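You operate a simulated robot arm through the tools that you are given. There is no shell and no other tool. Be economical: measure what you need, move in short steps, check, and stop when the job is done.

You are at the controls of a simulated two-armed robot. One attempt, no reset.

TASK
Take the purple towel from the top of the black table and lay it out flat on the top of the make-up table.

Only the result counts: the job must be done as asked and must still hold three seconds after the hand-in. Knocking over, shifting, dropping, spilling or breaking anything else fails it. Flat cloth is picked up by pressing the open fingertips on it (5 to 10 N) and closing them slowly along it; thin cloth reads only 2 to 8 mm in the jaws.

THE ROBOT
Two 7-joint arms with two-finger parallel grippers on one trunk, on a base that drives. Base frame: it is fixed to the floor where the robot stands at the start and does not move with it; the origin is under the middle of the robot, x ahead of it, y to its left, z up. Units: m, rad, N and s.
The left shoulder is at the start at [0.05, 0.168, 1.157], the right one opposite. Places, roughly: top of the make-up table [0.8, -0.6, 0.8]. Payload 1.57 kg a hand.
Tool frame (each hand has its own): the origin (TCP) lies between the finger pads and is the grasp point; the fingertips stand 0.03 m ahead of it; z points along the fingers, y is the line along which they close. The gripper opens to 0.08 m. The fingers are 0.017 m wide and 0.012 m thick; the gripper's body (0.04 by 0.082 m) begins 0.08 m behind the TCP.
Orientation is that of the tool frame in the base frame, as a unit quaternion [x, y, z, w]. With the fingers straight down and closing along the base's y, the tool's x points along the base's -x, its y along +y and its z along -z.

THE INTERFACE
- The arms move only by the tool servo_tool. It takes "left_steps", "right_steps" or both (then of equal length, played together; a hand with none holds still); each is a list that holds one entry, the list of rows, each a list of 6 numbers: the shift along the tool's x, y, z in m, then the turn, a rotation vector about the tool's x, y, z in rad. In form: [[[x, y, z, wx, wy, wz], ...]]. A call has 1 to 12 rows; each row is the pose to reach, as a shift and turn from the pose commanded when the call began, along the tool's axes at that moment. "left_gripper" and "right_gripper" are, for a hand that has rows, the opening, from 0 (shut) to 1 (fully open), set as the call begins (left out, the last holds). Rows are played at 5 a second. More than 0.05 m and 0.15 rad between two rows, or a gripper value outside its range, and nothing of the call is played. Where a pose cannot be reached the arm comes as near as it can. A force on the tool above 40 N (or 10 N above the force at the start of the call, whichever is more), or a blocked arm, ends the call early, and 0.2 s more pass. The fingers move at their own pace (about 0.045 m/s each) and stop on an object; they squeeze with about 20 N. The grip force told is the motor's: it shows also when the fingers shut on nothing. Time passes only in rows, and 0.2 s behind the last, so rows that repeat a pose let the fingers close. The reply holds the time, the measured pose of the TCP, the force on the tool along the base axes, the opening and the grip force, in the units named above and with some noise.
- Cameras (640 x 400 px; columns grow to the right, rows downward): "scene" is now at [0.1126, -0.0396, 1.3553]; the picture's right is [-0.48, -0.88, 0.00], its down [-0.60, 0.33, -0.73] and it looks along [0.64, -0.35, -0.69] (base axes); focal length 288 px, centre (320, 200). "left" rides on the left gripper at [0.072, 0.007, -0.122] in its tool frame; the picture's right is [-0.09, 1.00, 0.00], its down [-0.84, -0.08, -0.54] and it looks along [-0.54, -0.05, 0.84] (tool axes); focal length 238 px, centre (320, 200). "right" rides on the right gripper at [0.072, -0.007, -0.122] in its tool frame; the picture's right is [0.09, 1.00, 0.00], its down [-0.84, 0.08, -0.54] and it looks along [-0.54, 0.05, 0.84] (tool axes); focal length 238 px, centre (320, 200). There is no depth. A picture from a camera that has moved, and an enlarged one, comes with that camera's place and axes in the base frame and with its lens.
- snapshot(camera): a new picture of that camera. The clock stands still meanwhile.
- move_column(by): slides the trunk up (or, below 0, down) by that many m; the arms and the scene camera ride with it, the base frame stays. It gives what a move gives, with no picture.
- steer(legs): drives the robot by 1 to 6 legs, each [ahead, left, turn to the left] in m, m and rad, along the robot's own axes; the way and the turn of a leg run together, so that a leg with both is an arc; at most 1.5 m and 3.142 rad a leg. The arms and the cameras ride along, it lands a little off, and it stops where it bumps. It gives what a move gives.
- aim_head(pan, tilt): turns the head with the scene camera to pan (to the left, within 1.396 rad either way) and tilt (down, from -0.506 to 1.204), counted from straight ahead of the robot. It gives what a move gives.
- close_up(camera, box): a new picture of the part [left, top, right, bottom] of that camera's present view, enlarged. The clock stands still meanwhile.
- sign_off(): hands the job in; it is judged then, once.

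Go step by step. Nothing tells you exact positions but the pictures and the camera data: compare them with the known pose of the tool, close in by small moves and look again before you grip or let go. The budget is 120 turns and 108 pictures, counting those below and the enlarged ones. Unless the task says otherwise, let go and move clear before handing in, and close with one line.

The tools are called after "Request:" as name(argument=value, ...) on one line, values as JSON. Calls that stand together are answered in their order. servo_tool: Moves the arms, as the interface text tells. Its arguments: {"type":"object","properties":{"left_steps":{"type":"array","items":{"type":"array","items":{"type":"array","items":{"type":"number"}}}},"left_gripper":{"type":"number"},"right_steps":{"type":"array","items":{"type":"array","items":{"type":"array","items":{"type":"number"}}}},"right_gripper":{"type":"number"}},"required":[]} The other tools are called the same way: move_column (by) slides the trunk up or down; steer (legs) drives the base; aim_head (pan, tilt) turns the head that bears the scene camera; snapshot (camera) takes a picture; close_up (camera, box) takes an enlarged picture of a part of a camera's view; sign_off () hands the job in.

At the start:

```text
time: 0.0
left_tcp_pos: [0.4069, -0.0595, 1.139]
left_tool_rot: [0.0, 1.0, 0.0, 0.0]
left_wrist_force: [0.0, -0.1, -0.2]
left_opening: 0.0801
left_finger_force: 0.1
right_tcp_pos: [0.2568, -0.3212, 1.1396]
right_tool_rot: [0.0, 1.0, 0.0, 0.0]
right_wrist_force: [0.0, -0.9, -0.2]
right_opening: 0.0798
right_finger_force: 0.1
trunk travel left (down, up): [-0.325, 0.118]
robot x, y, heading: [0.0011, -0.0033, -0.002]
head pan, tilt: [-0.504, 0.756]
```

scene: 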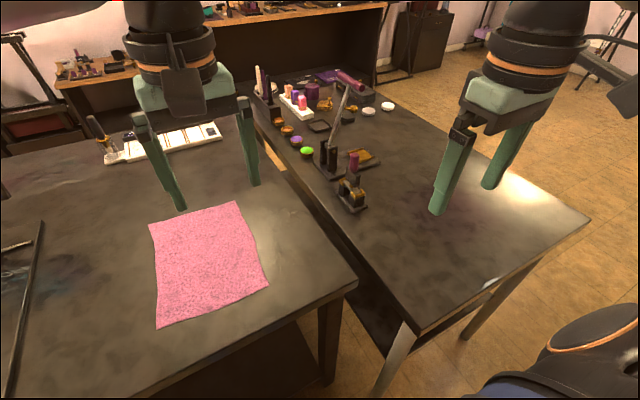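
right: 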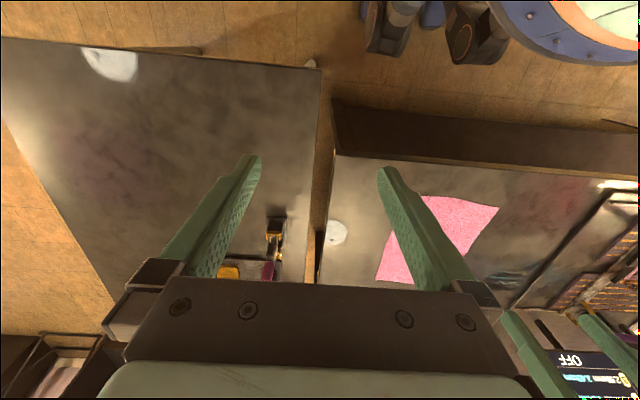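
left: 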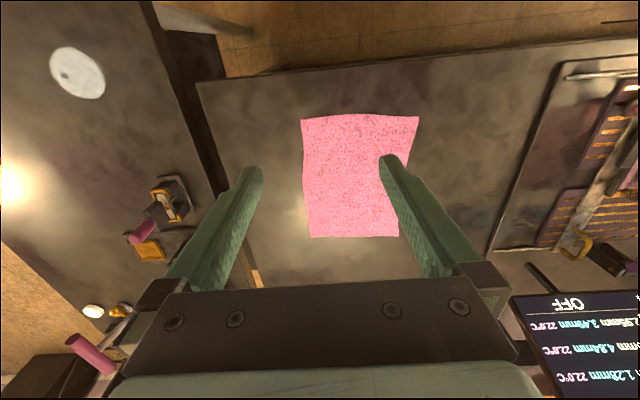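

The towel lies on the left (black) table, from about x 0.47 to 0.80 and y -0.11 to 0.13. The make-up table, on the right, is clear at x 0.24–0.58. I'll bring both hands over the two near corners of the towel, with the jaws partly closed.

Request:
servo_tool(left_steps=[[[-0.008, 0.016, 0.029, 0, 0, 0], [-0.016, 0.033, 0.058, 0, 0, 0], [-0.023, 0.049, 0.087, 0, 0, 0], [-0.031, 0.066, 0.116, 0, 0, 0], [-0.039, 0.082, 0.145, 0, 0, 0], [-0.047, 0.099, 0.173, 0, 0, 0], [-0.055, 0.115, 0.202, 0, 0, 0], [-0.062, 0.132, 0.231, 0, 0, 0], [-0.07, 0.148, 0.26, 0, 0, 0], [-0.078, 0.1645, 0.289, 0, 0, 0], [-0.078, 0.1645, 0.289, 0, 0, 0]]], right_steps=[[[-0.023, 0.025, 0.029, 0, 0, 0], [-0.045, 0.05, 0.058, 0, 0, 0], [-0.068, 0.075, 0.087, 0, 0, 0], [-0.09, 0.1, 0.116, 0, 0, 0], [-0.113, 0.125, 0.145, 0, 0, 0], [-0.136, 0.149, 0.174, 0, 0, 0], [-0.158, 0.174, 0.203, 0, 0, 0], [-0.181, 0.199, 0.232, 0, 0, 0], [-0.203, 0.224, 0.261, 0, 0, 0], [-0.226, 0.249, 0.29, 0, 0, 0], [-0.226, 0.249, 0.29, 0, 0, 0]]], left_gripper=0.4, right_gripper=0.4)

Request:
snapshot(camera="left")

Request:
snapshot(camera="right")

```text
time: 2.4
left_tcp_pos: [0.4858, 0.1065, 0.8516]
left_tool_rot: [-0.001, 1.0, -0.001, 0.0]
left_wrist_force: [0.0, 1.4, 1.0]
left_opening: 0.0321
left_finger_force: 0.1
right_tcp_pos: [0.4236, -0.1628, 0.9112]
right_tool_rot: [0.0, 1.0, 0.001, 0.001]
right_wrist_force: [0.5, 0.0, 0.1]
right_opening: 0.032
right_finger_force: 0.1
right hand out of reach, approached as far as the arm can: row 8, 9, 10, 11
trunk travel left (down, up): [-0.325, 0.118]
robot x, y, heading: [-0.0009, -0.0002, 0.001]
head pan, tilt: [-0.504, 0.756]
```

```text
104 pictures are left
camera left: at [0.4112, 0.1135, 0.9739], right [0.09, 1.0, 0.0], down [0.84, -0.08, 0.54], along [0.54, -0.05, -0.84], focal length 238 px, centre (320, 200)
```

left: 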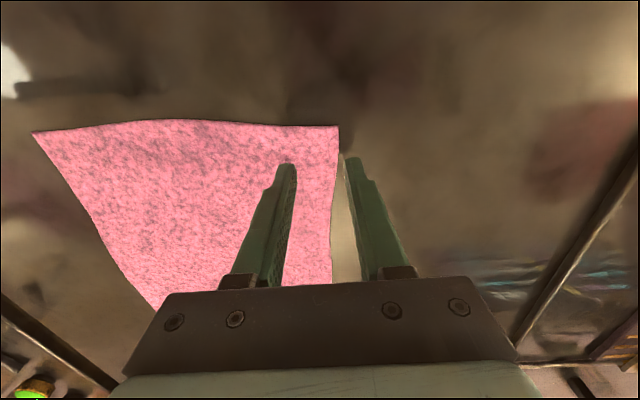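

```text
103 pictures are left
camera right: at [0.3528, -0.1687, 1.0335], right [-0.09, 1.0, 0.0], down [0.84, 0.08, 0.54], along [0.54, 0.05, -0.84], focal length 238 px, centre (320, 200)
```

right: 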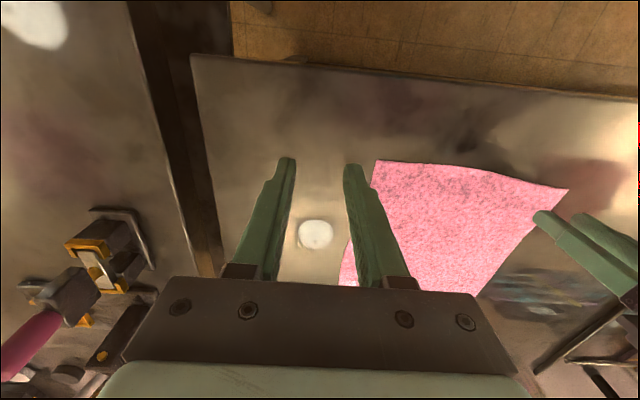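

The left hand is over its corner, but the right stopped short of its target. I'll try moving the right hand again from where it is now.

Request:
servo_tool(right_steps=[[[0, 0.03, 0, 0, 0, 0], [-0.02, 0.06, 0, 0, 0, 0], [-0.04, 0.085, 0, 0, 0, 0], [-0.055, 0.09, 0.02, 0, 0, 0], [-0.055, 0.09, 0.05, 0, 0, 0]]])

```text
time: 3.6
left_tcp_pos: [0.4855, 0.1058, 0.8517]
left_tool_rot: [0.0, 1.0, 0.0, 0.0]
left_wrist_force: [-0.5, 0.4, 0.1]
left_opening: 0.0319
left_finger_force: 0.0
right_tcp_pos: [0.4237, -0.1607, 0.9169]
right_tool_rot: [-0.001, 1.0, 0.0, 0.0]
right_wrist_force: [0.6, 0.1, -0.4]
right_opening: 0.032
right_finger_force: 0.1
right hand out of reach, approached as far as the arm can: row 1, 2, 3, 4, 5
trunk travel left (down, up): [-0.325, 0.118]
robot x, y, heading: [0.0014, 0.0039, -0.001]
head pan, tilt: [-0.504, 0.756]
```

The left arm reached the mirrored distance without trouble, so the two arms may be in each other's way. I'll move the left hand outward for a moment while the right goes in.

Request:
servo_tool(left_steps=[[[0, 0.03, -0.04, 0, 0, 0], [0, 0.06, -0.07, 0, 0, 0], [0, 0.1, -0.08, 0, 0, 0], [0, 0.14, -0.08, 0, 0, 0], [0, 0.14, -0.08, 0, 0, 0], [0, 0.14, -0.08, 0, 0, 0], [0, 0.14, -0.08, 0, 0, 0], [0, 0.14, -0.08, 0, 0, 0]]], right_steps=[[[0, 0, 0, 0, 0, 0], [0, 0, 0, 0, 0, 0], [0, 0, 0, 0, 0, 0], [0, 0.03, 0, 0, 0, 0], [-0.02, 0.06, 0, 0, 0, 0], [-0.04, 0.085, 0, 0, 0, 0], [-0.055, 0.09, 0.02, 0, 0, 0], [-0.055, 0.09, 0.05, 0, 0, 0]]])

```text
time: 5.4
left_tcp_pos: [0.4829, 0.2462, 0.9315]
left_tool_rot: [-0.001, 1.0, 0.0, 0.0]
left_wrist_force: [0.2, -0.1, -0.2]
left_opening: 0.0319
left_finger_force: 0.2
right_tcp_pos: [0.427, -0.1603, 0.9195]
right_tool_rot: [0.0, 1.0, 0.001, 0.001]
right_wrist_force: [-0.1, 0.1, -0.1]
right_opening: 0.0321
right_finger_force: 0.1
right hand out of reach, approached as far as the arm can: row 4, 5, 6, 7, 8
trunk travel left (down, up): [-0.325, 0.118]
robot x, y, heading: [0.0007, -0.0001, -0.005]
head pan, tilt: [-0.504, 0.756]
```

The left arm wasn't the cause, so it looks like a joint limit in the right arm. I'll try another route: go up, across, then forward and down.

Request:
servo_tool(right_steps=[[[0.03, 0, -0.04, 0, 0, 0], [0.05, 0, -0.08, 0, 0, 0], [0.06, 0.02, -0.12, 0, 0, 0], [0.06, 0.05, -0.14, 0, 0, 0], [0.04, 0.08, -0.14, 0, 0, 0], [0, 0.09, -0.14, 0, 0, 0], [-0.04, 0.09, -0.12, 0, 0, 0], [-0.055, 0.09, -0.08, 0, 0, 0], [-0.055, 0.09, -0.04, 0, 0, 0], [-0.055, 0.09, 0.0, 0, 0, 0]]])

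```text
time: 7.6
left_tcp_pos: [0.485, 0.2463, 0.9334]
left_tool_rot: [-0.001, 1.0, 0.0, -0.001]
left_wrist_force: [-0.2, 0.5, 0.5]
left_opening: 0.032
left_finger_force: 0.1
right_tcp_pos: [0.4334, -0.1483, 0.9554]
right_tool_rot: [-0.001, 1.0, 0.001, 0.001]
right_wrist_force: [-1.1, -0.6, 0.3]
right_opening: 0.0321
right_finger_force: 0.0
right hand out of reach, approached as far as the arm can: row 5, 6, 7, 8, 9, 10
trunk travel left (down, up): [-0.325, 0.118]
robot x, y, heading: [-0.0013, -0.0022, -0.001]
head pan, tilt: [-0.504, 0.756]
```

Still blocked. I'll see whether turning the right wrist about its vertical axis frees the reach.

Request:
servo_tool(right_steps=[[[0, 0, 0, 0, 0, -0.14], [0, 0, 0, 0, 0, -0.28], [0, 0, 0, 0, 0, -0.42], [-0.02, 0.03, 0, 0, 0, -0.42], [-0.04, 0.06, 0.03, 0, 0, -0.42], [-0.05, 0.076, 0.06, 0, 0, -0.42], [-0.05, 0.076, 0.06, 0, 0, -0.42]]])

```text
time: 9.2
left_tcp_pos: [0.4828, 0.2458, 0.9316]
left_tool_rot: [0.0, 1.0, 0.001, 0.0]
left_wrist_force: [-0.4, -0.3, 0.9]
left_opening: 0.032
left_finger_force: 0.0
right_tcp_pos: [0.4304, -0.1526, 0.9358]
right_tool_rot: [-0.209, 0.978, 0.001, 0.001]
right_wrist_force: [0.0, 0.0, 0.7]
right_opening: 0.032
right_finger_force: 0.1
right hand out of reach, approached as far as the arm can: row 4, 5, 6, 7
trunk travel left (down, up): [-0.325, 0.118]
robot x, y, heading: [-0.0024, -0.0013, -0.0]
head pan, tilt: [-0.504, 0.756]
```

Turning the wrist changes nothing, so I'll straighten it and move the base a little to the left instead. First I'll check that the left side is clear.

Request:
servo_tool(right_steps=[[[0, 0, 0, 0, 0, 0.14], [0, 0, 0, 0, 0, 0.28], [0, 0, 0, 0, 0, 0.42], [0, 0, 0, 0, 0, 0.42]]])

Request:
aim_head(pan=0.5, tilt=0.9)

Request:
snapshot(camera="scene")

```text
time: 10.2
left_tcp_pos: [0.4844, 0.2462, 0.9314]
left_tool_rot: [-0.001, 1.0, -0.001, 0.0]
left_wrist_force: [0.0, -1.2, -0.1]
left_opening: 0.0321
left_finger_force: 0.2
right_tcp_pos: [0.4281, -0.1563, 0.9355]
right_tool_rot: [0.001, 1.0, 0.0, 0.0]
right_wrist_force: [0.1, -0.6, -0.1]
right_opening: 0.0317
right_finger_force: 0.0
trunk travel left (down, up): [-0.325, 0.118]
robot x, y, heading: [0.0032, 0.0022, 0.0]
head pan, tilt: [-0.504, 0.756]
```

```text
time: 11.5
left_tcp_pos: [0.484, 0.2457, 0.9325]
left_tool_rot: [0.0, 1.0, 0.001, 0.0]
left_wrist_force: [-0.2, -0.6, 0.4]
left_opening: 0.032
left_finger_force: 0.0
right_tcp_pos: [0.4277, -0.1549, 0.9368]
right_tool_rot: [0.0, 1.0, 0.001, 0.0]
right_wrist_force: [0.3, 0.1, 0.7]
right_opening: 0.0317
right_finger_force: 0.0
trunk travel left (down, up): [-0.325, 0.118]
robot x, y, heading: [-0.0005, -0.0001, 0.003]
head pan, tilt: [0.499, 0.901]
```

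```text
102 pictures are left
camera scene: at [0.1065, 0.0364, 1.3438], right [0.48, -0.88, 0.0], down [-0.69, -0.37, -0.62], along [0.55, 0.3, -0.78], focal length 288 px, centre (320, 200)
```

scene: 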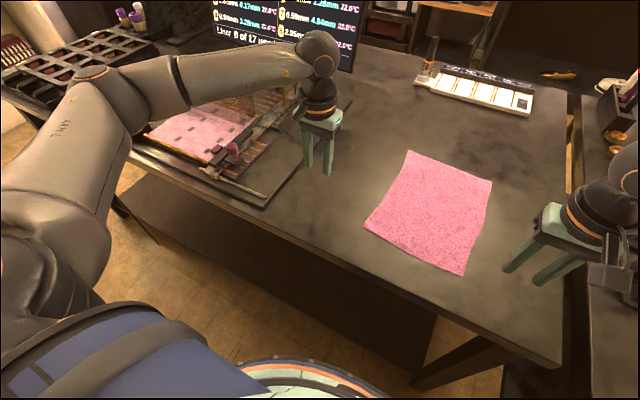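

The left side is clear enough. I'll pull the left hand in and drive the base 0.10 m to the left.

Request:
servo_tool(left_steps=[[[0, -0.04, 0, 0, 0, 0], [0, -0.08, 0, 0, 0, 0], [0, -0.12, 0, 0, 0, 0], [0, -0.15, 0, 0, 0, 0], [0, -0.18, 0, 0, 0, 0], [0, -0.2, 0, 0, 0, 0]]])

Request:
steer(legs=[[0, 0.1, 0]])

```text
time: 12.9
left_tcp_pos: [0.4849, 0.045, 0.9318]
left_tool_rot: [-0.001, 1.0, 0.0, 0.001]
left_wrist_force: [0.4, 0.3, 0.5]
left_opening: 0.0323
left_finger_force: 0.0
right_tcp_pos: [0.4283, -0.1549, 0.9366]
right_tool_rot: [0.0, 1.0, 0.0, 0.0]
right_wrist_force: [0.4, -0.6, -0.6]
right_opening: 0.032
right_finger_force: 0.0
trunk travel left (down, up): [-0.325, 0.118]
robot x, y, heading: [-0.0006, 0.0011, -0.003]
head pan, tilt: [0.499, 0.901]
```

```text
time: 14.0
left_tcp_pos: [0.484, 0.1466, 0.9321]
left_tool_rot: [-0.001, 1.0, -0.002, 0.0]
left_wrist_force: [0.3, 0.0, 0.3]
left_opening: 0.0318
left_finger_force: 0.1
right_tcp_pos: [0.4279, -0.0535, 0.9371]
right_tool_rot: [0.0, 1.0, -0.001, 0.0]
right_wrist_force: [0.1, 0.3, 0.3]
right_opening: 0.0319
right_finger_force: 0.1
trunk travel left (down, up): [-0.325, 0.118]
robot x, y, heading: [0.0002, 0.1026, -0.002]
head pan, tilt: [0.499, 0.901]
```

Both corners are now in range, at about (0.474, 0.124) and (0.467, -0.086). I'll lower the hands to just above the cloth and check.

Request:
servo_tool(left_steps=[[[-0.001, -0.015, 0.035, 0, 0, 0], [-0.002, -0.03, 0.07, 0, 0, 0], [-0.004, -0.045, 0.1, 0, 0, 0], [-0.004, -0.057, 0.132, 0, 0, 0], [-0.004, -0.057, 0.132, 0, 0, 0]]], right_steps=[[[-0.015, 0.001, 0.035, 0, 0, 0], [-0.03, 0.001, 0.07, 0, 0, 0], [-0.045, 0.001, 0.105, 0, 0, 0], [-0.054, 0.0015, 0.137, 0, 0, 0], [-0.054, 0.0015, 0.137, 0, 0, 0]]])

Request:
snapshot(camera="left")

Request:
snapshot(camera="right")

```text
time: 14.9
left_tcp_pos: [0.4931, 0.0956, 0.8315]
left_tool_rot: [-0.001, 1.0, -0.004, 0.005]
left_wrist_force: [-2.5, 0.8, 11.9]
left_opening: 0.032
left_finger_force: 0.0
right_tcp_pos: [0.4357, -0.0983, 0.8712]
right_tool_rot: [0.001, 1.0, 0.002, 0.001]
right_wrist_force: [0.0, -0.3, 0.0]
right_opening: 0.0317
right_finger_force: 0.0
right hand out of reach, approached as far as the arm can: row 1, 2, 3, 4
trunk travel left (down, up): [-0.325, 0.118]
robot x, y, heading: [-0.0007, 0.0982, 0.002]
head pan, tilt: [0.499, 0.901]
stopped in row 4 (left hand): the force on the tool passed its limit (the readings are from after the stop); the commanded pose is now the measured one
```

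```text
101 pictures are left
camera left: at [0.4188, 0.1028, 0.9532], right [0.09, 1.0, -0.01], down [0.83, -0.07, 0.55], along [0.55, -0.06, -0.83], focal length 238 px, centre (320, 200)
```

left: 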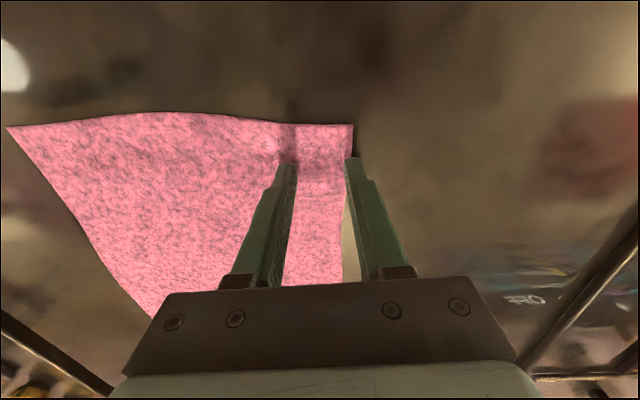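

```text
100 pictures are left
camera right: at [0.3641, -0.1046, 0.9934], right [-0.09, 1.0, 0.0], down [0.84, 0.07, 0.54], along [0.54, 0.05, -0.84], focal length 238 px, centre (320, 200)
```

right: 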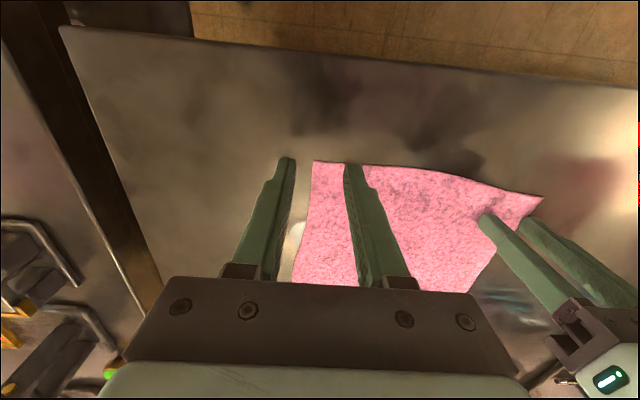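

The left fingers touched at a tip height of about 0.80, so the black table top is at z≈0.80. The right arm is still limited, so I'll look at how it is bent.

Request:
aim_head(pan=-0.6, tilt=0.8)

Request:
snapshot(camera="scene")

```text
time: 16.3
left_tcp_pos: [0.4934, 0.0957, 0.8317]
left_tool_rot: [-0.001, 1.0, -0.004, 0.007]
left_wrist_force: [2.8, -0.8, 19.5]
left_opening: 0.0309
left_finger_force: 0.0
right_tcp_pos: [0.435, -0.0996, 0.8713]
right_tool_rot: [0.0, 1.0, 0.0, 0.002]
right_wrist_force: [0.1, 0.5, 0.0]
right_opening: 0.0321
right_finger_force: 0.2
trunk travel left (down, up): [-0.325, 0.118]
robot x, y, heading: [0.0019, 0.1036, -0.002]
head pan, tilt: [-0.6, 0.799]
```

```text
99 pictures are left
camera scene: at [0.1055, 0.0556, 1.352], right [-0.56, -0.83, 0.0], down [-0.59, 0.4, -0.7], along [0.58, -0.39, -0.72], focal length 288 px, centre (320, 200)
```

scene: 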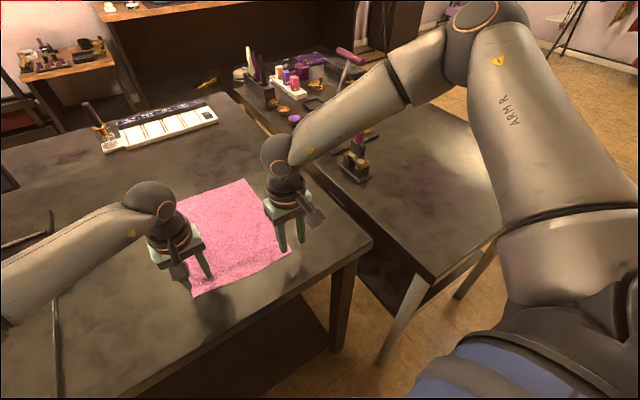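

The right elbow is swung far out. I'll lift both hands and move the base a bit forward and left, so the right target sits closer in.

Request:
servo_tool(left_steps=[[[0, 0, -0.03, 0, 0, 0], [0.02, 0, -0.06, 0, 0, 0], [0.04, 0, -0.08, 0, 0, 0], [0.06, 0, -0.08, 0, 0, 0]]], right_steps=[[[0, 0, -0.02, 0, 0, 0], [0.02, -0.01, -0.03, 0, 0, 0], [0.04, -0.02, -0.03, 0, 0, 0], [0.05, -0.02, -0.03, 0, 0, 0]]])

Request:
steer(legs=[[0.08, 0.04, 0]])

```text
time: 17.3
left_tcp_pos: [0.4312, 0.0952, 0.9082]
left_tool_rot: [-0.001, 1.0, -0.003, 0.005]
left_wrist_force: [-0.4, 0.7, -0.4]
left_opening: 0.032
left_finger_force: 0.0
right_tcp_pos: [0.3846, -0.1179, 0.9009]
right_tool_rot: [0.002, 1.0, 0.001, 0.001]
right_wrist_force: [-1.4, 0.3, -0.1]
right_opening: 0.032
right_finger_force: 0.2
trunk travel left (down, up): [-0.325, 0.118]
robot x, y, heading: [0.0023, 0.1041, 0.0]
head pan, tilt: [-0.6, 0.799]
```

```text
time: 18.4
left_tcp_pos: [0.5101, 0.1355, 0.9077]
left_tool_rot: [0.0, 1.0, -0.004, 0.004]
left_wrist_force: [-0.4, -0.1, 0.8]
left_opening: 0.0321
left_finger_force: 0.1
right_tcp_pos: [0.465, -0.077, 0.9007]
right_tool_rot: [0.0, 1.0, 0.001, 0.0]
right_wrist_force: [0.7, 0.9, 0.1]
right_opening: 0.0315
right_finger_force: 0.1
trunk travel left (down, up): [-0.325, 0.118]
robot x, y, heading: [0.0785, 0.1396, -0.006]
head pan, tilt: [-0.6, 0.799]
```

The base moved fine. I'll lower both hands to hover about 2 cm above the cloth at the corrected corner positions.

Request:
servo_tool(left_steps=[[[0.015, -0.025, 0.02, 0, 0, 0], [0.034, -0.05, 0.04, 0, 0, 0], [0.034, -0.05, 0.058, 0, 0, 0], [0.034, -0.05, 0.058, 0, 0, 0]]], right_steps=[[[0.003, 0.007, 0.02, 0, 0, 0], [0.003, 0.007, 0.04, 0, 0, 0], [0.003, 0.007, 0.05, 0, 0, 0], [0.003, 0.007, 0.05, 0, 0, 0]]])

Request:
snapshot(camera="left")

Request:
snapshot(camera="right")

```text
time: 19.4
left_tcp_pos: [0.4771, 0.0846, 0.8492]
left_tool_rot: [-0.001, 1.0, -0.003, 0.006]
left_wrist_force: [0.1, -0.1, 0.2]
left_opening: 0.0321
left_finger_force: 0.1
right_tcp_pos: [0.462, -0.0704, 0.8497]
right_tool_rot: [0.0, 1.0, 0.001, 0.002]
right_wrist_force: [0.2, 0.3, 0.7]
right_opening: 0.0319
right_finger_force: 0.1
trunk travel left (down, up): [-0.325, 0.118]
robot x, y, heading: [0.0794, 0.1403, 0.003]
head pan, tilt: [-0.6, 0.799]
```

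```text
98 pictures are left
camera left: at [0.4011, 0.0926, 0.9712], right [0.09, 1.0, -0.01], down [0.83, -0.07, 0.55], along [0.55, -0.05, -0.83], focal length 238 px, centre (320, 200)
```

left: 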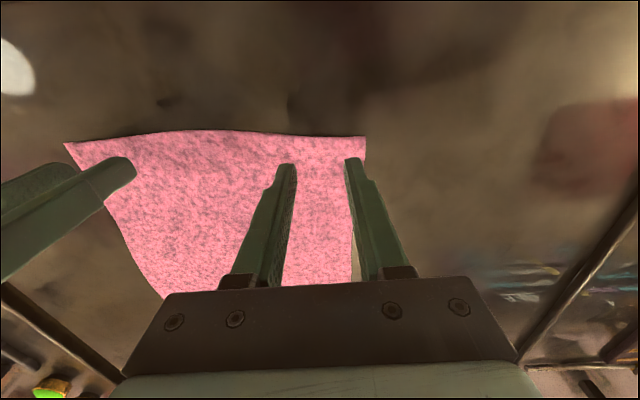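

```text
97 pictures are left
camera right: at [0.3901, -0.0766, 0.9717], right [-0.09, 1.0, 0.0], down [0.84, 0.08, 0.54], along [0.54, 0.05, -0.84], focal length 238 px, centre (320, 200)
```

right: 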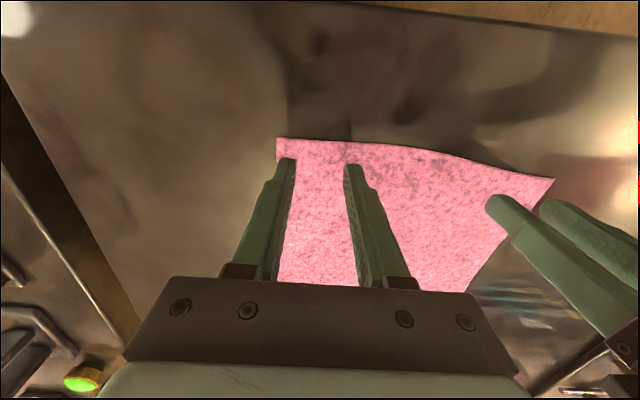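

Both fingertip pairs are over cloth, just inside the corners. I'll press down gently.

Request:
servo_tool(left_steps=[[[0, 0, 0.01, 0, 0, 0], [0, 0, 0.014, 0, 0, 0], [0, 0, 0.017, 0, 0, 0], [0, 0, 0.017, 0, 0, 0]]], right_steps=[[[0, 0, 0.01, 0, 0, 0], [0, 0, 0.014, 0, 0, 0], [0, 0, 0.017, 0, 0, 0], [0, 0, 0.017, 0, 0, 0]]])

```text
time: 20.4
left_tcp_pos: [0.4775, 0.0849, 0.8326]
left_tool_rot: [-0.001, 1.0, -0.004, 0.006]
left_wrist_force: [0.2, -0.4, -0.3]
left_opening: 0.0322
left_finger_force: 0.1
right_tcp_pos: [0.4614, -0.0702, 0.833]
right_tool_rot: [0.0, 1.0, 0.001, 0.001]
right_wrist_force: [0.2, 0.3, 0.0]
right_opening: 0.032
right_finger_force: 0.1
trunk travel left (down, up): [-0.325, 0.118]
robot x, y, heading: [0.0752, 0.1439, 0.003]
head pan, tilt: [-0.6, 0.799]
```

Request:
servo_tool(left_steps=[[[0, 0, 0.001, 0, 0, 0], [0, 0, 0.002, 0, 0, 0], [0, 0, 0.0025, 0, 0, 0], [0, 0, 0.0025, 0, 0, 0]]], right_steps=[[[0, 0, 0.001, 0, 0, 0], [0, 0, 0.002, 0, 0, 0], [0, 0, 0.0025, 0, 0, 0], [0, 0, 0.0025, 0, 0, 0]]])

```text
time: 21.4
left_tcp_pos: [0.4785, 0.0847, 0.8322]
left_tool_rot: [-0.001, 1.0, -0.004, 0.006]
left_wrist_force: [1.6, 0.8, 9.9]
left_opening: 0.0325
left_finger_force: 0.7
right_tcp_pos: [0.4616, -0.0715, 0.8312]
right_tool_rot: [0.0, 1.0, 0.0, 0.002]
right_wrist_force: [-0.7, -1.1, 5.2]
right_opening: 0.032
right_finger_force: 0.1
trunk travel left (down, up): [-0.325, 0.118]
robot x, y, heading: [0.0765, 0.1446, 0.001]
head pan, tilt: [-0.6, 0.799]
```

Both hands are pressing with 5–10 N. I'll now close the jaws slowly along the cloth.

Request:
servo_tool(left_steps=[[[0, 0, 0, 0, 0, 0], [0, 0, 0, 0, 0, 0]]], right_steps=[[[0, 0, 0.0005, 0, 0, 0], [0, 0, 0.0005, 0, 0, 0]]], left_gripper=0.25, right_gripper=0.25)

Request:
servo_tool(left_steps=[[[0, 0, 0, 0, 0, 0], [0, 0, 0, 0, 0, 0]]], right_steps=[[[0, 0, 0, 0, 0, 0], [0, 0, 0, 0, 0, 0]]], left_gripper=0.12, right_gripper=0.12)

Request:
servo_tool(left_steps=[[[0, 0, 0, 0, 0, 0], [0, 0, 0, 0, 0, 0], [0, 0, 0, 0, 0, 0]]], right_steps=[[[0, 0, 0, 0, 0, 0], [0, 0, 0, 0, 0, 0], [0, 0, 0, 0, 0, 0]]], left_gripper=0.0, right_gripper=0.0)

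Request:
snapshot(camera="left")

Request:
snapshot(camera="right")

```text
time: 22.0
left_tcp_pos: [0.4769, 0.0845, 0.8314]
left_tool_rot: [0.0, 1.0, -0.004, 0.006]
left_wrist_force: [1.2, -0.9, 11.3]
left_opening: 0.0192
left_finger_force: 0.1
right_tcp_pos: [0.4602, -0.0707, 0.8317]
right_tool_rot: [0.0, 1.0, 0.002, 0.002]
right_wrist_force: [0.3, 2.1, 8.0]
right_opening: 0.0186
right_finger_force: 0.0
trunk travel left (down, up): [-0.325, 0.118]
robot x, y, heading: [0.0821, 0.1418, -0.003]
head pan, tilt: [-0.6, 0.799]
```

```text
time: 22.6
left_tcp_pos: [0.4763, 0.0852, 0.8314]
left_tool_rot: [-0.001, 1.0, -0.005, 0.006]
left_wrist_force: [0.2, -3.5, 12.7]
left_opening: 0.0093
left_finger_force: 0.0
right_tcp_pos: [0.4616, -0.0703, 0.8319]
right_tool_rot: [-0.001, 1.0, 0.002, 0.001]
right_wrist_force: [0.8, 3.2, 9.5]
right_opening: 0.0103
right_finger_force: 0.4
trunk travel left (down, up): [-0.325, 0.118]
robot x, y, heading: [0.0772, 0.1415, -0.0]
head pan, tilt: [-0.6, 0.799]
```

```text
time: 23.4
left_tcp_pos: [0.4774, 0.0839, 0.8322]
left_tool_rot: [-0.001, 1.0, -0.005, 0.007]
left_wrist_force: [-0.8, -4.6, 14.1]
left_opening: 0.0022
left_finger_force: 20.0
right_tcp_pos: [0.4595, -0.0704, 0.8309]
right_tool_rot: [0.0, 1.0, 0.002, 0.001]
right_wrist_force: [0.1, 3.7, 9.1]
right_opening: 0.0025
right_finger_force: 20.2
trunk travel left (down, up): [-0.325, 0.118]
robot x, y, heading: [0.0753, 0.1356, -0.002]
head pan, tilt: [-0.6, 0.799]
```

```text
96 pictures are left
camera left: at [0.4015, 0.0923, 0.9533], right [0.09, 1.0, -0.01], down [0.83, -0.07, 0.55], along [0.55, -0.06, -0.83], focal length 238 px, centre (320, 200)
```

left: 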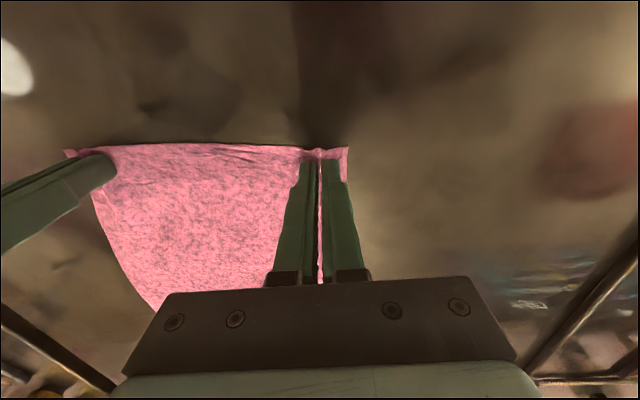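

```text
95 pictures are left
camera right: at [0.3884, -0.0764, 0.9537], right [-0.09, 1.0, 0.0], down [0.83, 0.08, 0.55], along [0.54, 0.05, -0.84], focal length 238 px, centre (320, 200)
```

right: 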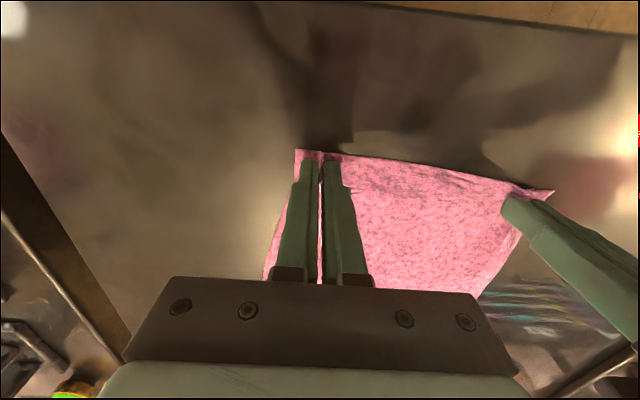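

Both hands hold the cloth, at 2.2 and 2.5 mm in the jaws. I'll lift them together and draw them back a little.

Request:
servo_tool(left_steps=[[[0, 0, -0.015, 0, 0, 0], [0, 0, -0.035, 0, 0, 0], [0, 0, -0.06, 0, 0, 0], [0, 0, -0.09, 0, 0, 0], [-0.01, 0, -0.12, 0, 0, 0], [-0.01, 0, -0.15, 0, 0, 0], [-0.01, 0, -0.18, 0, 0, 0], [0, 0, -0.21, 0, 0, 0], [0, 0, -0.24, 0, 0, 0], [0, 0, -0.27, 0, 0, 0], [0.01, 0, -0.3, 0, 0, 0], [0.01, 0, -0.33, 0, 0, 0]]], right_steps=[[[0, 0, -0.015, 0, 0, 0], [0, 0, -0.035, 0, 0, 0], [0, 0, -0.06, 0, 0, 0], [0, 0, -0.09, 0, 0, 0], [0, 0, -0.12, 0, 0, 0], [0, 0, -0.15, 0, 0, 0], [0, 0, -0.18, 0, 0, 0], [0, 0, -0.21, 0, 0, 0], [0, 0, -0.24, 0, 0, 0], [0, 0, -0.27, 0, 0, 0], [0.01, 0, -0.3, 0, 0, 0], [0.01, 0, -0.33, 0, 0, 0]]])

Request:
snapshot(camera="scene")

```text
time: 26.0
left_tcp_pos: [0.4639, 0.0865, 1.1613]
left_tool_rot: [-0.001, 1.0, -0.004, 0.006]
left_wrist_force: [-0.3, -11.8, 0.1]
left_opening: 0.0019
left_finger_force: 20.0
right_tcp_pos: [0.45, -0.071, 1.1617]
right_tool_rot: [-0.001, 1.0, 0.002, 0.0]
right_wrist_force: [0.3, 10.3, -0.8]
right_opening: 0.0021
right_finger_force: 19.4
trunk travel left (down, up): [-0.325, 0.118]
robot x, y, heading: [0.0785, 0.1402, -0.001]
head pan, tilt: [-0.6, 0.799]
```

```text
94 pictures are left
camera scene: at [0.1854, 0.0963, 1.3517], right [-0.56, -0.83, 0.0], down [-0.59, 0.4, -0.7], along [0.58, -0.39, -0.72], focal length 288 px, centre (320, 200)
```

scene: 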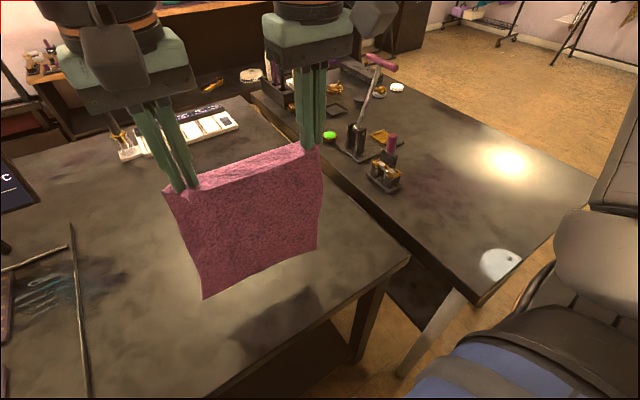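

The towel hangs cleanly between both hands. I'll ease the pull between them, raise the trunk, and look down to see how far the base sticks out in front.

Request:
servo_tool(left_steps=[[[0, -0.002, 0, 0, 0, 0], [0, -0.004, 0, 0, 0, 0]]], right_steps=[[[0, 0.002, 0, 0, 0, 0], [0, 0.004, 0, 0, 0, 0]]])

Request:
move_column(by=0.11)

Request:
aim_head(pan=-0.3, tilt=1.2)

Request:
snapshot(camera="scene")

```text
time: 26.6
left_tcp_pos: [0.4647, 0.0832, 1.159]
left_tool_rot: [-0.002, 1.0, -0.002, 0.006]
left_wrist_force: [0.3, -1.7, -0.2]
left_opening: 0.0024
left_finger_force: 20.2
right_tcp_pos: [0.45, -0.0672, 1.1611]
right_tool_rot: [0.001, 1.0, -0.001, 0.001]
right_wrist_force: [0.0, 2.4, -0.3]
right_opening: 0.0021
right_finger_force: 19.7
trunk travel left (down, up): [-0.325, 0.118]
robot x, y, heading: [0.0802, 0.1372, -0.004]
head pan, tilt: [-0.6, 0.799]
```

```text
time: 28.0
left_tcp_pos: [0.4642, 0.083, 1.2687]
left_tool_rot: [-0.001, 1.0, -0.003, 0.006]
left_wrist_force: [0.0, -0.1, 0.3]
left_opening: 0.002
left_finger_force: 19.7
right_tcp_pos: [0.4506, -0.0679, 1.2715]
right_tool_rot: [-0.001, 1.0, 0.001, 0.002]
right_wrist_force: [-0.8, 0.1, -0.9]
right_opening: 0.0025
right_finger_force: 19.9
trunk travel left (down, up): [-0.435, 0.008]
robot x, y, heading: [0.0773, 0.1383, 0.004]
head pan, tilt: [-0.6, 0.799]
```

```text
time: 28.9
left_tcp_pos: [0.4648, 0.0819, 1.2698]
left_tool_rot: [0.0, 1.0, -0.004, 0.006]
left_wrist_force: [-0.1, -0.6, 0.4]
left_opening: 0.0023
left_finger_force: 19.7
right_tcp_pos: [0.4503, -0.0683, 1.2717]
right_tool_rot: [0.0, 1.0, 0.001, 0.002]
right_wrist_force: [-0.3, 0.7, -0.5]
right_opening: 0.0019
right_finger_force: 20.1
trunk travel left (down, up): [-0.435, 0.008]
robot x, y, heading: [0.0765, 0.1413, 0.001]
head pan, tilt: [-0.3, 1.201]
```

```text
93 pictures are left
camera scene: at [0.1725, 0.1252, 1.434], right [-0.3, -0.96, 0.0], down [-0.89, 0.28, -0.36], along [0.35, -0.11, -0.93], focal length 288 px, centre (320, 200)
```

scene: 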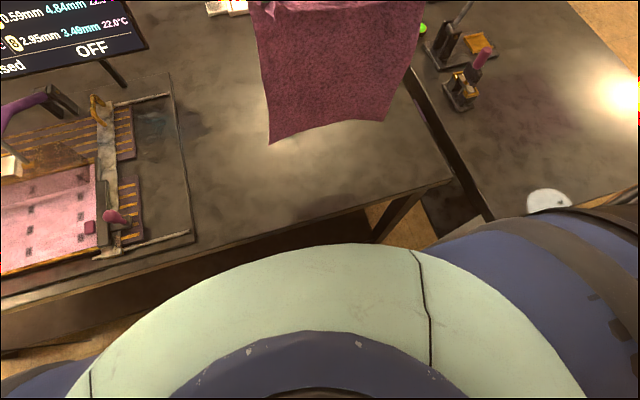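

The towel hangs clear with its lower edge at z≈0.92. I'll back off and drive right until I'm in front of the make-up table's empty part, then look.

Request:
steer(legs=[[-0.16, 0, 0], [0, -0.67, 0]])

Request:
aim_head(pan=-0.1, tilt=0.9)

Request:
snapshot(camera="scene")

```text
time: 33.6
left_tcp_pos: [0.3055, -0.5969, 1.2696]
left_tool_rot: [0.0, 1.0, -0.003, 0.005]
left_wrist_force: [0.1, -0.8, -0.6]
left_opening: 0.0021
left_finger_force: 20.5
right_tcp_pos: [0.292, -0.747, 1.2706]
right_tool_rot: [0.0, 1.0, 0.001, 0.001]
right_wrist_force: [0.7, 0.6, 0.1]
right_opening: 0.0022
right_finger_force: 19.9
trunk travel left (down, up): [-0.435, 0.008]
robot x, y, heading: [-0.0817, -0.5379, 0.001]
head pan, tilt: [-0.3, 1.201]
```

```text
time: 34.4
left_tcp_pos: [0.306, -0.5959, 1.2694]
left_tool_rot: [-0.001, 1.0, -0.004, 0.006]
left_wrist_force: [-0.3, -1.5, 0.3]
left_opening: 0.0024
left_finger_force: 20.3
right_tcp_pos: [0.2921, -0.7481, 1.271]
right_tool_rot: [0.0, 1.0, 0.001, 0.0]
right_wrist_force: [0.4, 0.5, 0.3]
right_opening: 0.0023
right_finger_force: 19.8
trunk travel left (down, up): [-0.435, 0.008]
robot x, y, heading: [-0.0778, -0.538, -0.002]
head pan, tilt: [-0.099, 0.901]
```

```text
92 pictures are left
camera scene: at [0.0356, -0.5458, 1.4538], right [-0.1, -0.99, 0.0], down [-0.78, 0.08, -0.62], along [0.62, -0.06, -0.78], focal length 288 px, centre (320, 200)
```

scene: 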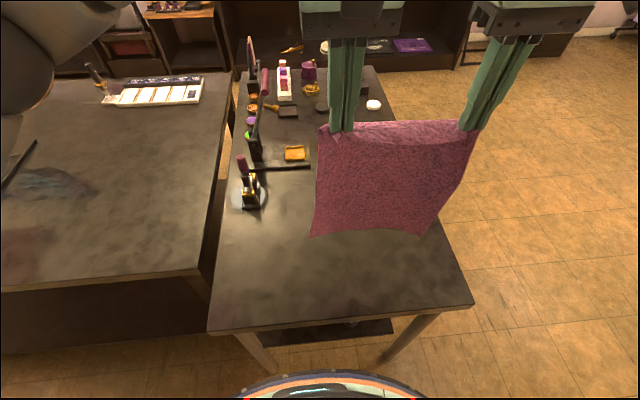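

The towel hangs over the empty part of the table, whose near edge is at x≈0.22 and whose width runs y≈-0.32 to -0.91. I want the towel to cover x 0.26–0.56, so I'll extend both hands forward, tilting the fingers ahead to gain reach.

Request:
servo_tool(left_steps=[[[-0.01, 0, 0, 0, -0.1, 0], [-0.02, 0, 0, 0, -0.2, 0], [-0.03, 0, 0, 0, -0.3, 0], [-0.05, 0, 0, 0, -0.4, 0], [-0.07, 0, 0, 0, -0.5, 0], [-0.09, 0, 0, 0, -0.5, 0], [-0.11, 0, 0, 0, -0.5, 0]]], right_steps=[[[-0.01, 0, 0, 0, -0.1, 0], [-0.02, 0, 0, 0, -0.2, 0], [-0.03, 0, 0, 0, -0.3, 0], [-0.05, 0, 0, 0, -0.4, 0], [-0.07, 0, 0, 0, -0.5, 0], [-0.09, 0, 0, 0, -0.5, 0], [-0.11, 0, 0, 0, -0.5, 0]]])

```text
time: 36.0
left_tcp_pos: [0.4179, -0.5966, 1.2701]
left_tool_rot: [-0.002, 0.968, -0.003, 0.253]
left_wrist_force: [0.3, -0.5, -0.5]
left_opening: 0.0022
left_finger_force: 20.4
right_tcp_pos: [0.4036, -0.7467, 1.2706]
right_tool_rot: [0.0, 0.969, 0.001, 0.248]
right_wrist_force: [0.2, 0.7, 0.1]
right_opening: 0.0022
right_finger_force: 19.8
trunk travel left (down, up): [-0.435, 0.008]
robot x, y, heading: [-0.0795, -0.5387, -0.0]
head pan, tilt: [-0.099, 0.901]
```

That works. I'll extend another 0.1 m straight ahead.

Request:
servo_tool(left_steps=[[[-0.022, 0, 0.012, 0, 0, 0], [-0.044, 0, 0.024, 0, 0, 0], [-0.066, 0, 0.036, 0, 0, 0], [-0.088, 0, 0.048, 0, 0, 0], [-0.088, 0, 0.048, 0, 0, 0]]], right_steps=[[[-0.022, 0, 0.012, 0, 0, 0], [-0.044, 0, 0.024, 0, 0, 0], [-0.066, 0, 0.036, 0, 0, 0], [-0.088, 0, 0.048, 0, 0, 0], [-0.088, 0, 0.048, 0, 0, 0]]])

```text
time: 37.2
left_tcp_pos: [0.5127, -0.5966, 1.2726]
left_tool_rot: [-0.002, 0.967, -0.003, 0.253]
left_wrist_force: [0.1, 0.2, -0.3]
left_opening: 0.0022
left_finger_force: 20.6
right_tcp_pos: [0.5026, -0.746, 1.2717]
right_tool_rot: [0.001, 0.969, 0.0, 0.249]
right_wrist_force: [0.1, 0.8, -0.5]
right_opening: 0.0022
right_finger_force: 20.2
trunk travel left (down, up): [-0.435, 0.008]
robot x, y, heading: [-0.0777, -0.5387, 0.001]
head pan, tilt: [-0.099, 0.901]
```

Reach is good. I'll go 4 cm further and then lower the trunk, so the hanging edge comes close to the table.

Request:
servo_tool(left_steps=[[[-0.018, 0, 0.01, 0, 0, 0], [-0.035, 0, 0.019, 0, 0, 0], [-0.035, 0, 0.019, 0, 0, 0]]], right_steps=[[[-0.018, 0, 0.01, 0, 0, 0], [-0.035, 0, 0.019, 0, 0, 0], [-0.035, 0, 0.019, 0, 0, 0]]])

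Request:
move_column(by=-0.12)

Request:
snapshot(camera="scene")

```text
time: 38.0
left_tcp_pos: [0.5431, -0.5932, 1.2696]
left_tool_rot: [0.0, 0.968, -0.004, 0.252]
left_wrist_force: [-0.8, -7.0, 0.0]
left_opening: 0.0024
left_finger_force: 19.7
left hand out of reach, approached as far as the arm can: row 2, 3
right_tcp_pos: [0.5222, -0.7462, 1.2702]
right_tool_rot: [-0.001, 0.969, 0.002, 0.248]
right_wrist_force: [0.4, 7.0, 0.2]
right_opening: 0.0022
right_finger_force: 20.8
right hand out of reach, approached as far as the arm can: row 2, 3
trunk travel left (down, up): [-0.435, 0.008]
robot x, y, heading: [-0.079, -0.5406, -0.0]
head pan, tilt: [-0.099, 0.901]
```

```text
time: 39.5
left_tcp_pos: [0.5435, -0.5909, 1.1497]
left_tool_rot: [-0.002, 0.968, -0.003, 0.252]
left_wrist_force: [-1.0, -10.8, -0.6]
left_opening: 0.0024
left_finger_force: 20.0
right_tcp_pos: [0.5219, -0.7468, 1.1513]
right_tool_rot: [0.001, 0.968, 0.002, 0.25]
right_wrist_force: [0.3, 10.9, -0.5]
right_opening: 0.0025
right_finger_force: 20.3
trunk travel left (down, up): [-0.315, 0.128]
robot x, y, heading: [-0.0809, -0.5417, 0.002]
head pan, tilt: [-0.099, 0.901]
```

```text
91 pictures are left
camera scene: at [0.0354, -0.5457, 1.3339], right [-0.1, -1.0, 0.0], down [-0.78, 0.08, -0.62], along [0.62, -0.06, -0.78], focal length 288 px, centre (320, 200)
```

scene: 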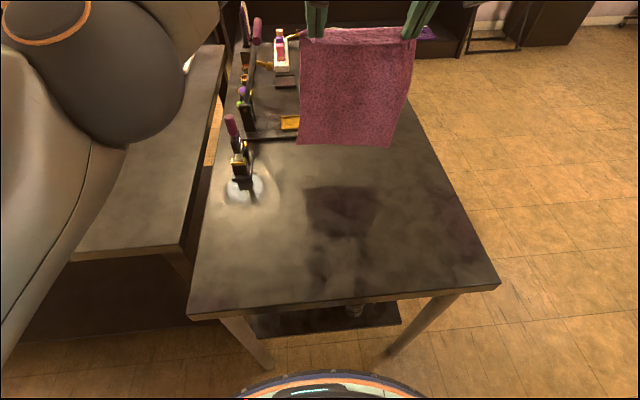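

The arms are at full stretch with some pull between the hands. I'll ease that off and lower until the towel's far edge just touches the table.

Request:
servo_tool(left_steps=[[[0.012, -0.002, 0.011, 0, 0, 0], [0.0233, -0.003, 0.0214, 0, 0, 0], [0.0233, -0.003, 0.0214, 0, 0, 0]]], right_steps=[[[0.007, 0.002, 0.013, 0, 0, 0], [0.0145, 0.003, 0.0262, 0, 0, 0], [0.0145, 0.003, 0.0262, 0, 0, 0]]])

Request:
snapshot(camera="scene")

```text
time: 40.3
left_tcp_pos: [0.5332, -0.5907, 1.1194]
left_tool_rot: [-0.003, 0.968, -0.003, 0.252]
left_wrist_force: [0.0, -4.0, 0.1]
left_opening: 0.0021
left_finger_force: 19.9
right_tcp_pos: [0.5218, -0.7451, 1.1196]
right_tool_rot: [0.001, 0.968, 0.002, 0.249]
right_wrist_force: [-0.1, 3.8, -0.6]
right_opening: 0.0022
right_finger_force: 20.0
trunk travel left (down, up): [-0.315, 0.128]
robot x, y, heading: [-0.0806, -0.5382, 0.001]
head pan, tilt: [-0.099, 0.901]
```

```text
90 pictures are left
camera scene: at [0.0355, -0.5458, 1.3338], right [-0.1, -1.0, 0.0], down [-0.78, 0.08, -0.62], along [0.62, -0.06, -0.78], focal length 288 px, centre (320, 200)
```

scene: 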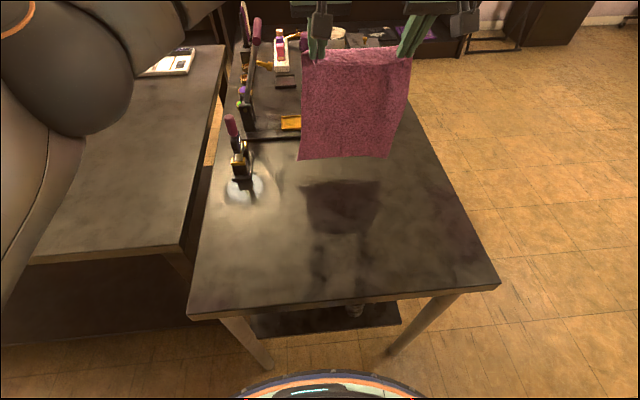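

The lower edge is still a few centimetres above the table. I'll lower further, straight down.

Request:
servo_tool(left_steps=[[[0.0097, 0, 0.0175, 0, 0, 0], [0.0194, 0, 0.035, 0, 0, 0], [0.0194, 0, 0.035, 0, 0, 0]]], right_steps=[[[0.0097, 0, 0.0175, 0, 0, 0], [0.0194, 0, 0.035, 0, 0, 0], [0.0194, 0, 0.035, 0, 0, 0]]])

Request:
snapshot(camera="scene")

```text
time: 41.1
left_tcp_pos: [0.5329, -0.5919, 1.0794]
left_tool_rot: [-0.004, 0.968, -0.002, 0.252]
left_wrist_force: [0.2, -1.6, 0.7]
left_opening: 0.002
left_finger_force: 20.2
right_tcp_pos: [0.521, -0.7448, 1.0791]
right_tool_rot: [0.0, 0.968, 0.002, 0.249]
right_wrist_force: [0.4, 2.3, 0.3]
right_opening: 0.0023
right_finger_force: 20.4
trunk travel left (down, up): [-0.315, 0.128]
robot x, y, heading: [-0.0815, -0.5397, 0.003]
head pan, tilt: [-0.099, 0.901]
```

```text
89 pictures are left
camera scene: at [0.0355, -0.5458, 1.3338], right [-0.1, -1.0, 0.0], down [-0.78, 0.08, -0.62], along [0.62, -0.06, -0.78], focal length 288 px, centre (320, 200)
```

scene: 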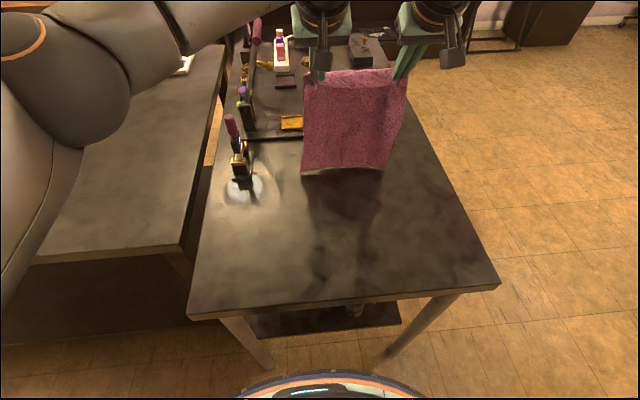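

The far edge now touches the table at x≈0.555. I'll bring the hands back and down together so the towel lays itself out towards me.

Request:
servo_tool(left_steps=[[[0.016, 0, -0.003, 0, 0, 0], [0.0321, 0, -0.004, 0, 0, 0], [0.05, 0, -0.0035, 0, 0, 0], [0.067, 0, -0.0028, 0, 0, 0], [0.086, 0, 0.001, 0, 0, 0], [0.1054, 0, 0.0045, 0, 0, 0], [0.126, 0, 0.01, 0, 0, 0], [0.1461, 0, 0.0163, 0, 0, 0], [0.168, 0, 0.024, 0, 0, 0], [0.1894, 0, 0.0324, 0, 0, 0]]], right_steps=[[[0.016, 0, -0.003, 0, 0, 0], [0.0321, 0, -0.004, 0, 0, 0], [0.05, 0, -0.0035, 0, 0, 0], [0.067, 0, -0.0028, 0, 0, 0], [0.086, 0, 0.001, 0, 0, 0], [0.1054, 0, 0.0045, 0, 0, 0], [0.126, 0, 0.01, 0, 0, 0], [0.1461, 0, 0.0163, 0, 0, 0], [0.168, 0, 0.024, 0, 0, 0], [0.1894, 0, 0.0324, 0, 0, 0]]])

Request:
snapshot(camera="scene")

```text
time: 43.3
left_tcp_pos: [0.3841, -0.5946, 0.9584]
left_tool_rot: [-0.002, 0.968, -0.003, 0.252]
left_wrist_force: [1.1, -0.6, 0.2]
left_opening: 0.0022
left_finger_force: 19.9
right_tcp_pos: [0.3703, -0.7434, 0.9634]
right_tool_rot: [0.001, 0.968, 0.001, 0.25]
right_wrist_force: [0.2, 1.9, -0.3]
right_opening: 0.0022
right_finger_force: 19.6
trunk travel left (down, up): [-0.315, 0.128]
robot x, y, heading: [-0.0768, -0.5394, -0.001]
head pan, tilt: [-0.099, 0.901]
```

```text
88 pictures are left
camera scene: at [0.0355, -0.5458, 1.3339], right [-0.1, -1.0, 0.0], down [-0.78, 0.08, -0.62], along [0.62, -0.06, -0.78], focal length 288 px, centre (320, 200)
```

scene: 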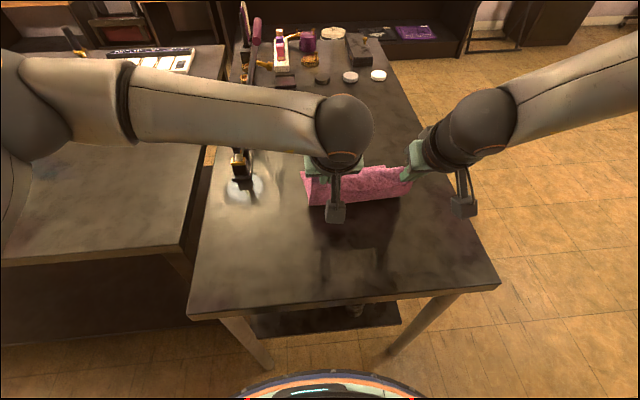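

The hands are halfway down, and the view of the cloth is partly blocked. I'll check with the wrist camera.

Request:
snapshot(camera="left")

Request:
close_up(camera="scene", box=[220, 100, 480, 262])

```text
87 pictures are left
camera left: at [0.2593, -0.5873, 1.0302], right [0.08, 1.0, 0.04], down [0.47, -0.07, 0.88], along [0.88, -0.05, -0.47], focal length 238 px, centre (320, 200)
```

left: 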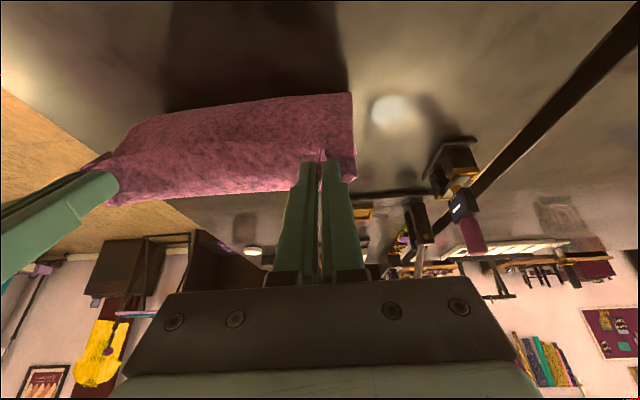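

```text
2.46 times, centred on (350, 181) of scene
camera zoom: at [0.0355, -0.5458, 1.3339], right [-0.1, -1.0, 0.0], down [-0.78, 0.08, -0.62], along [0.62, -0.06, -0.78], focal length 708 px, centre (246, 247)
```

zoom: 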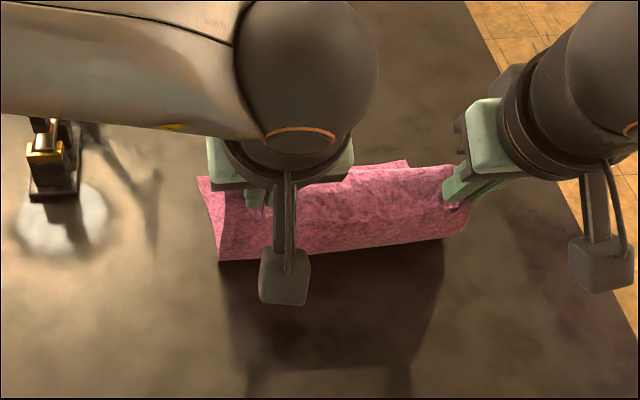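

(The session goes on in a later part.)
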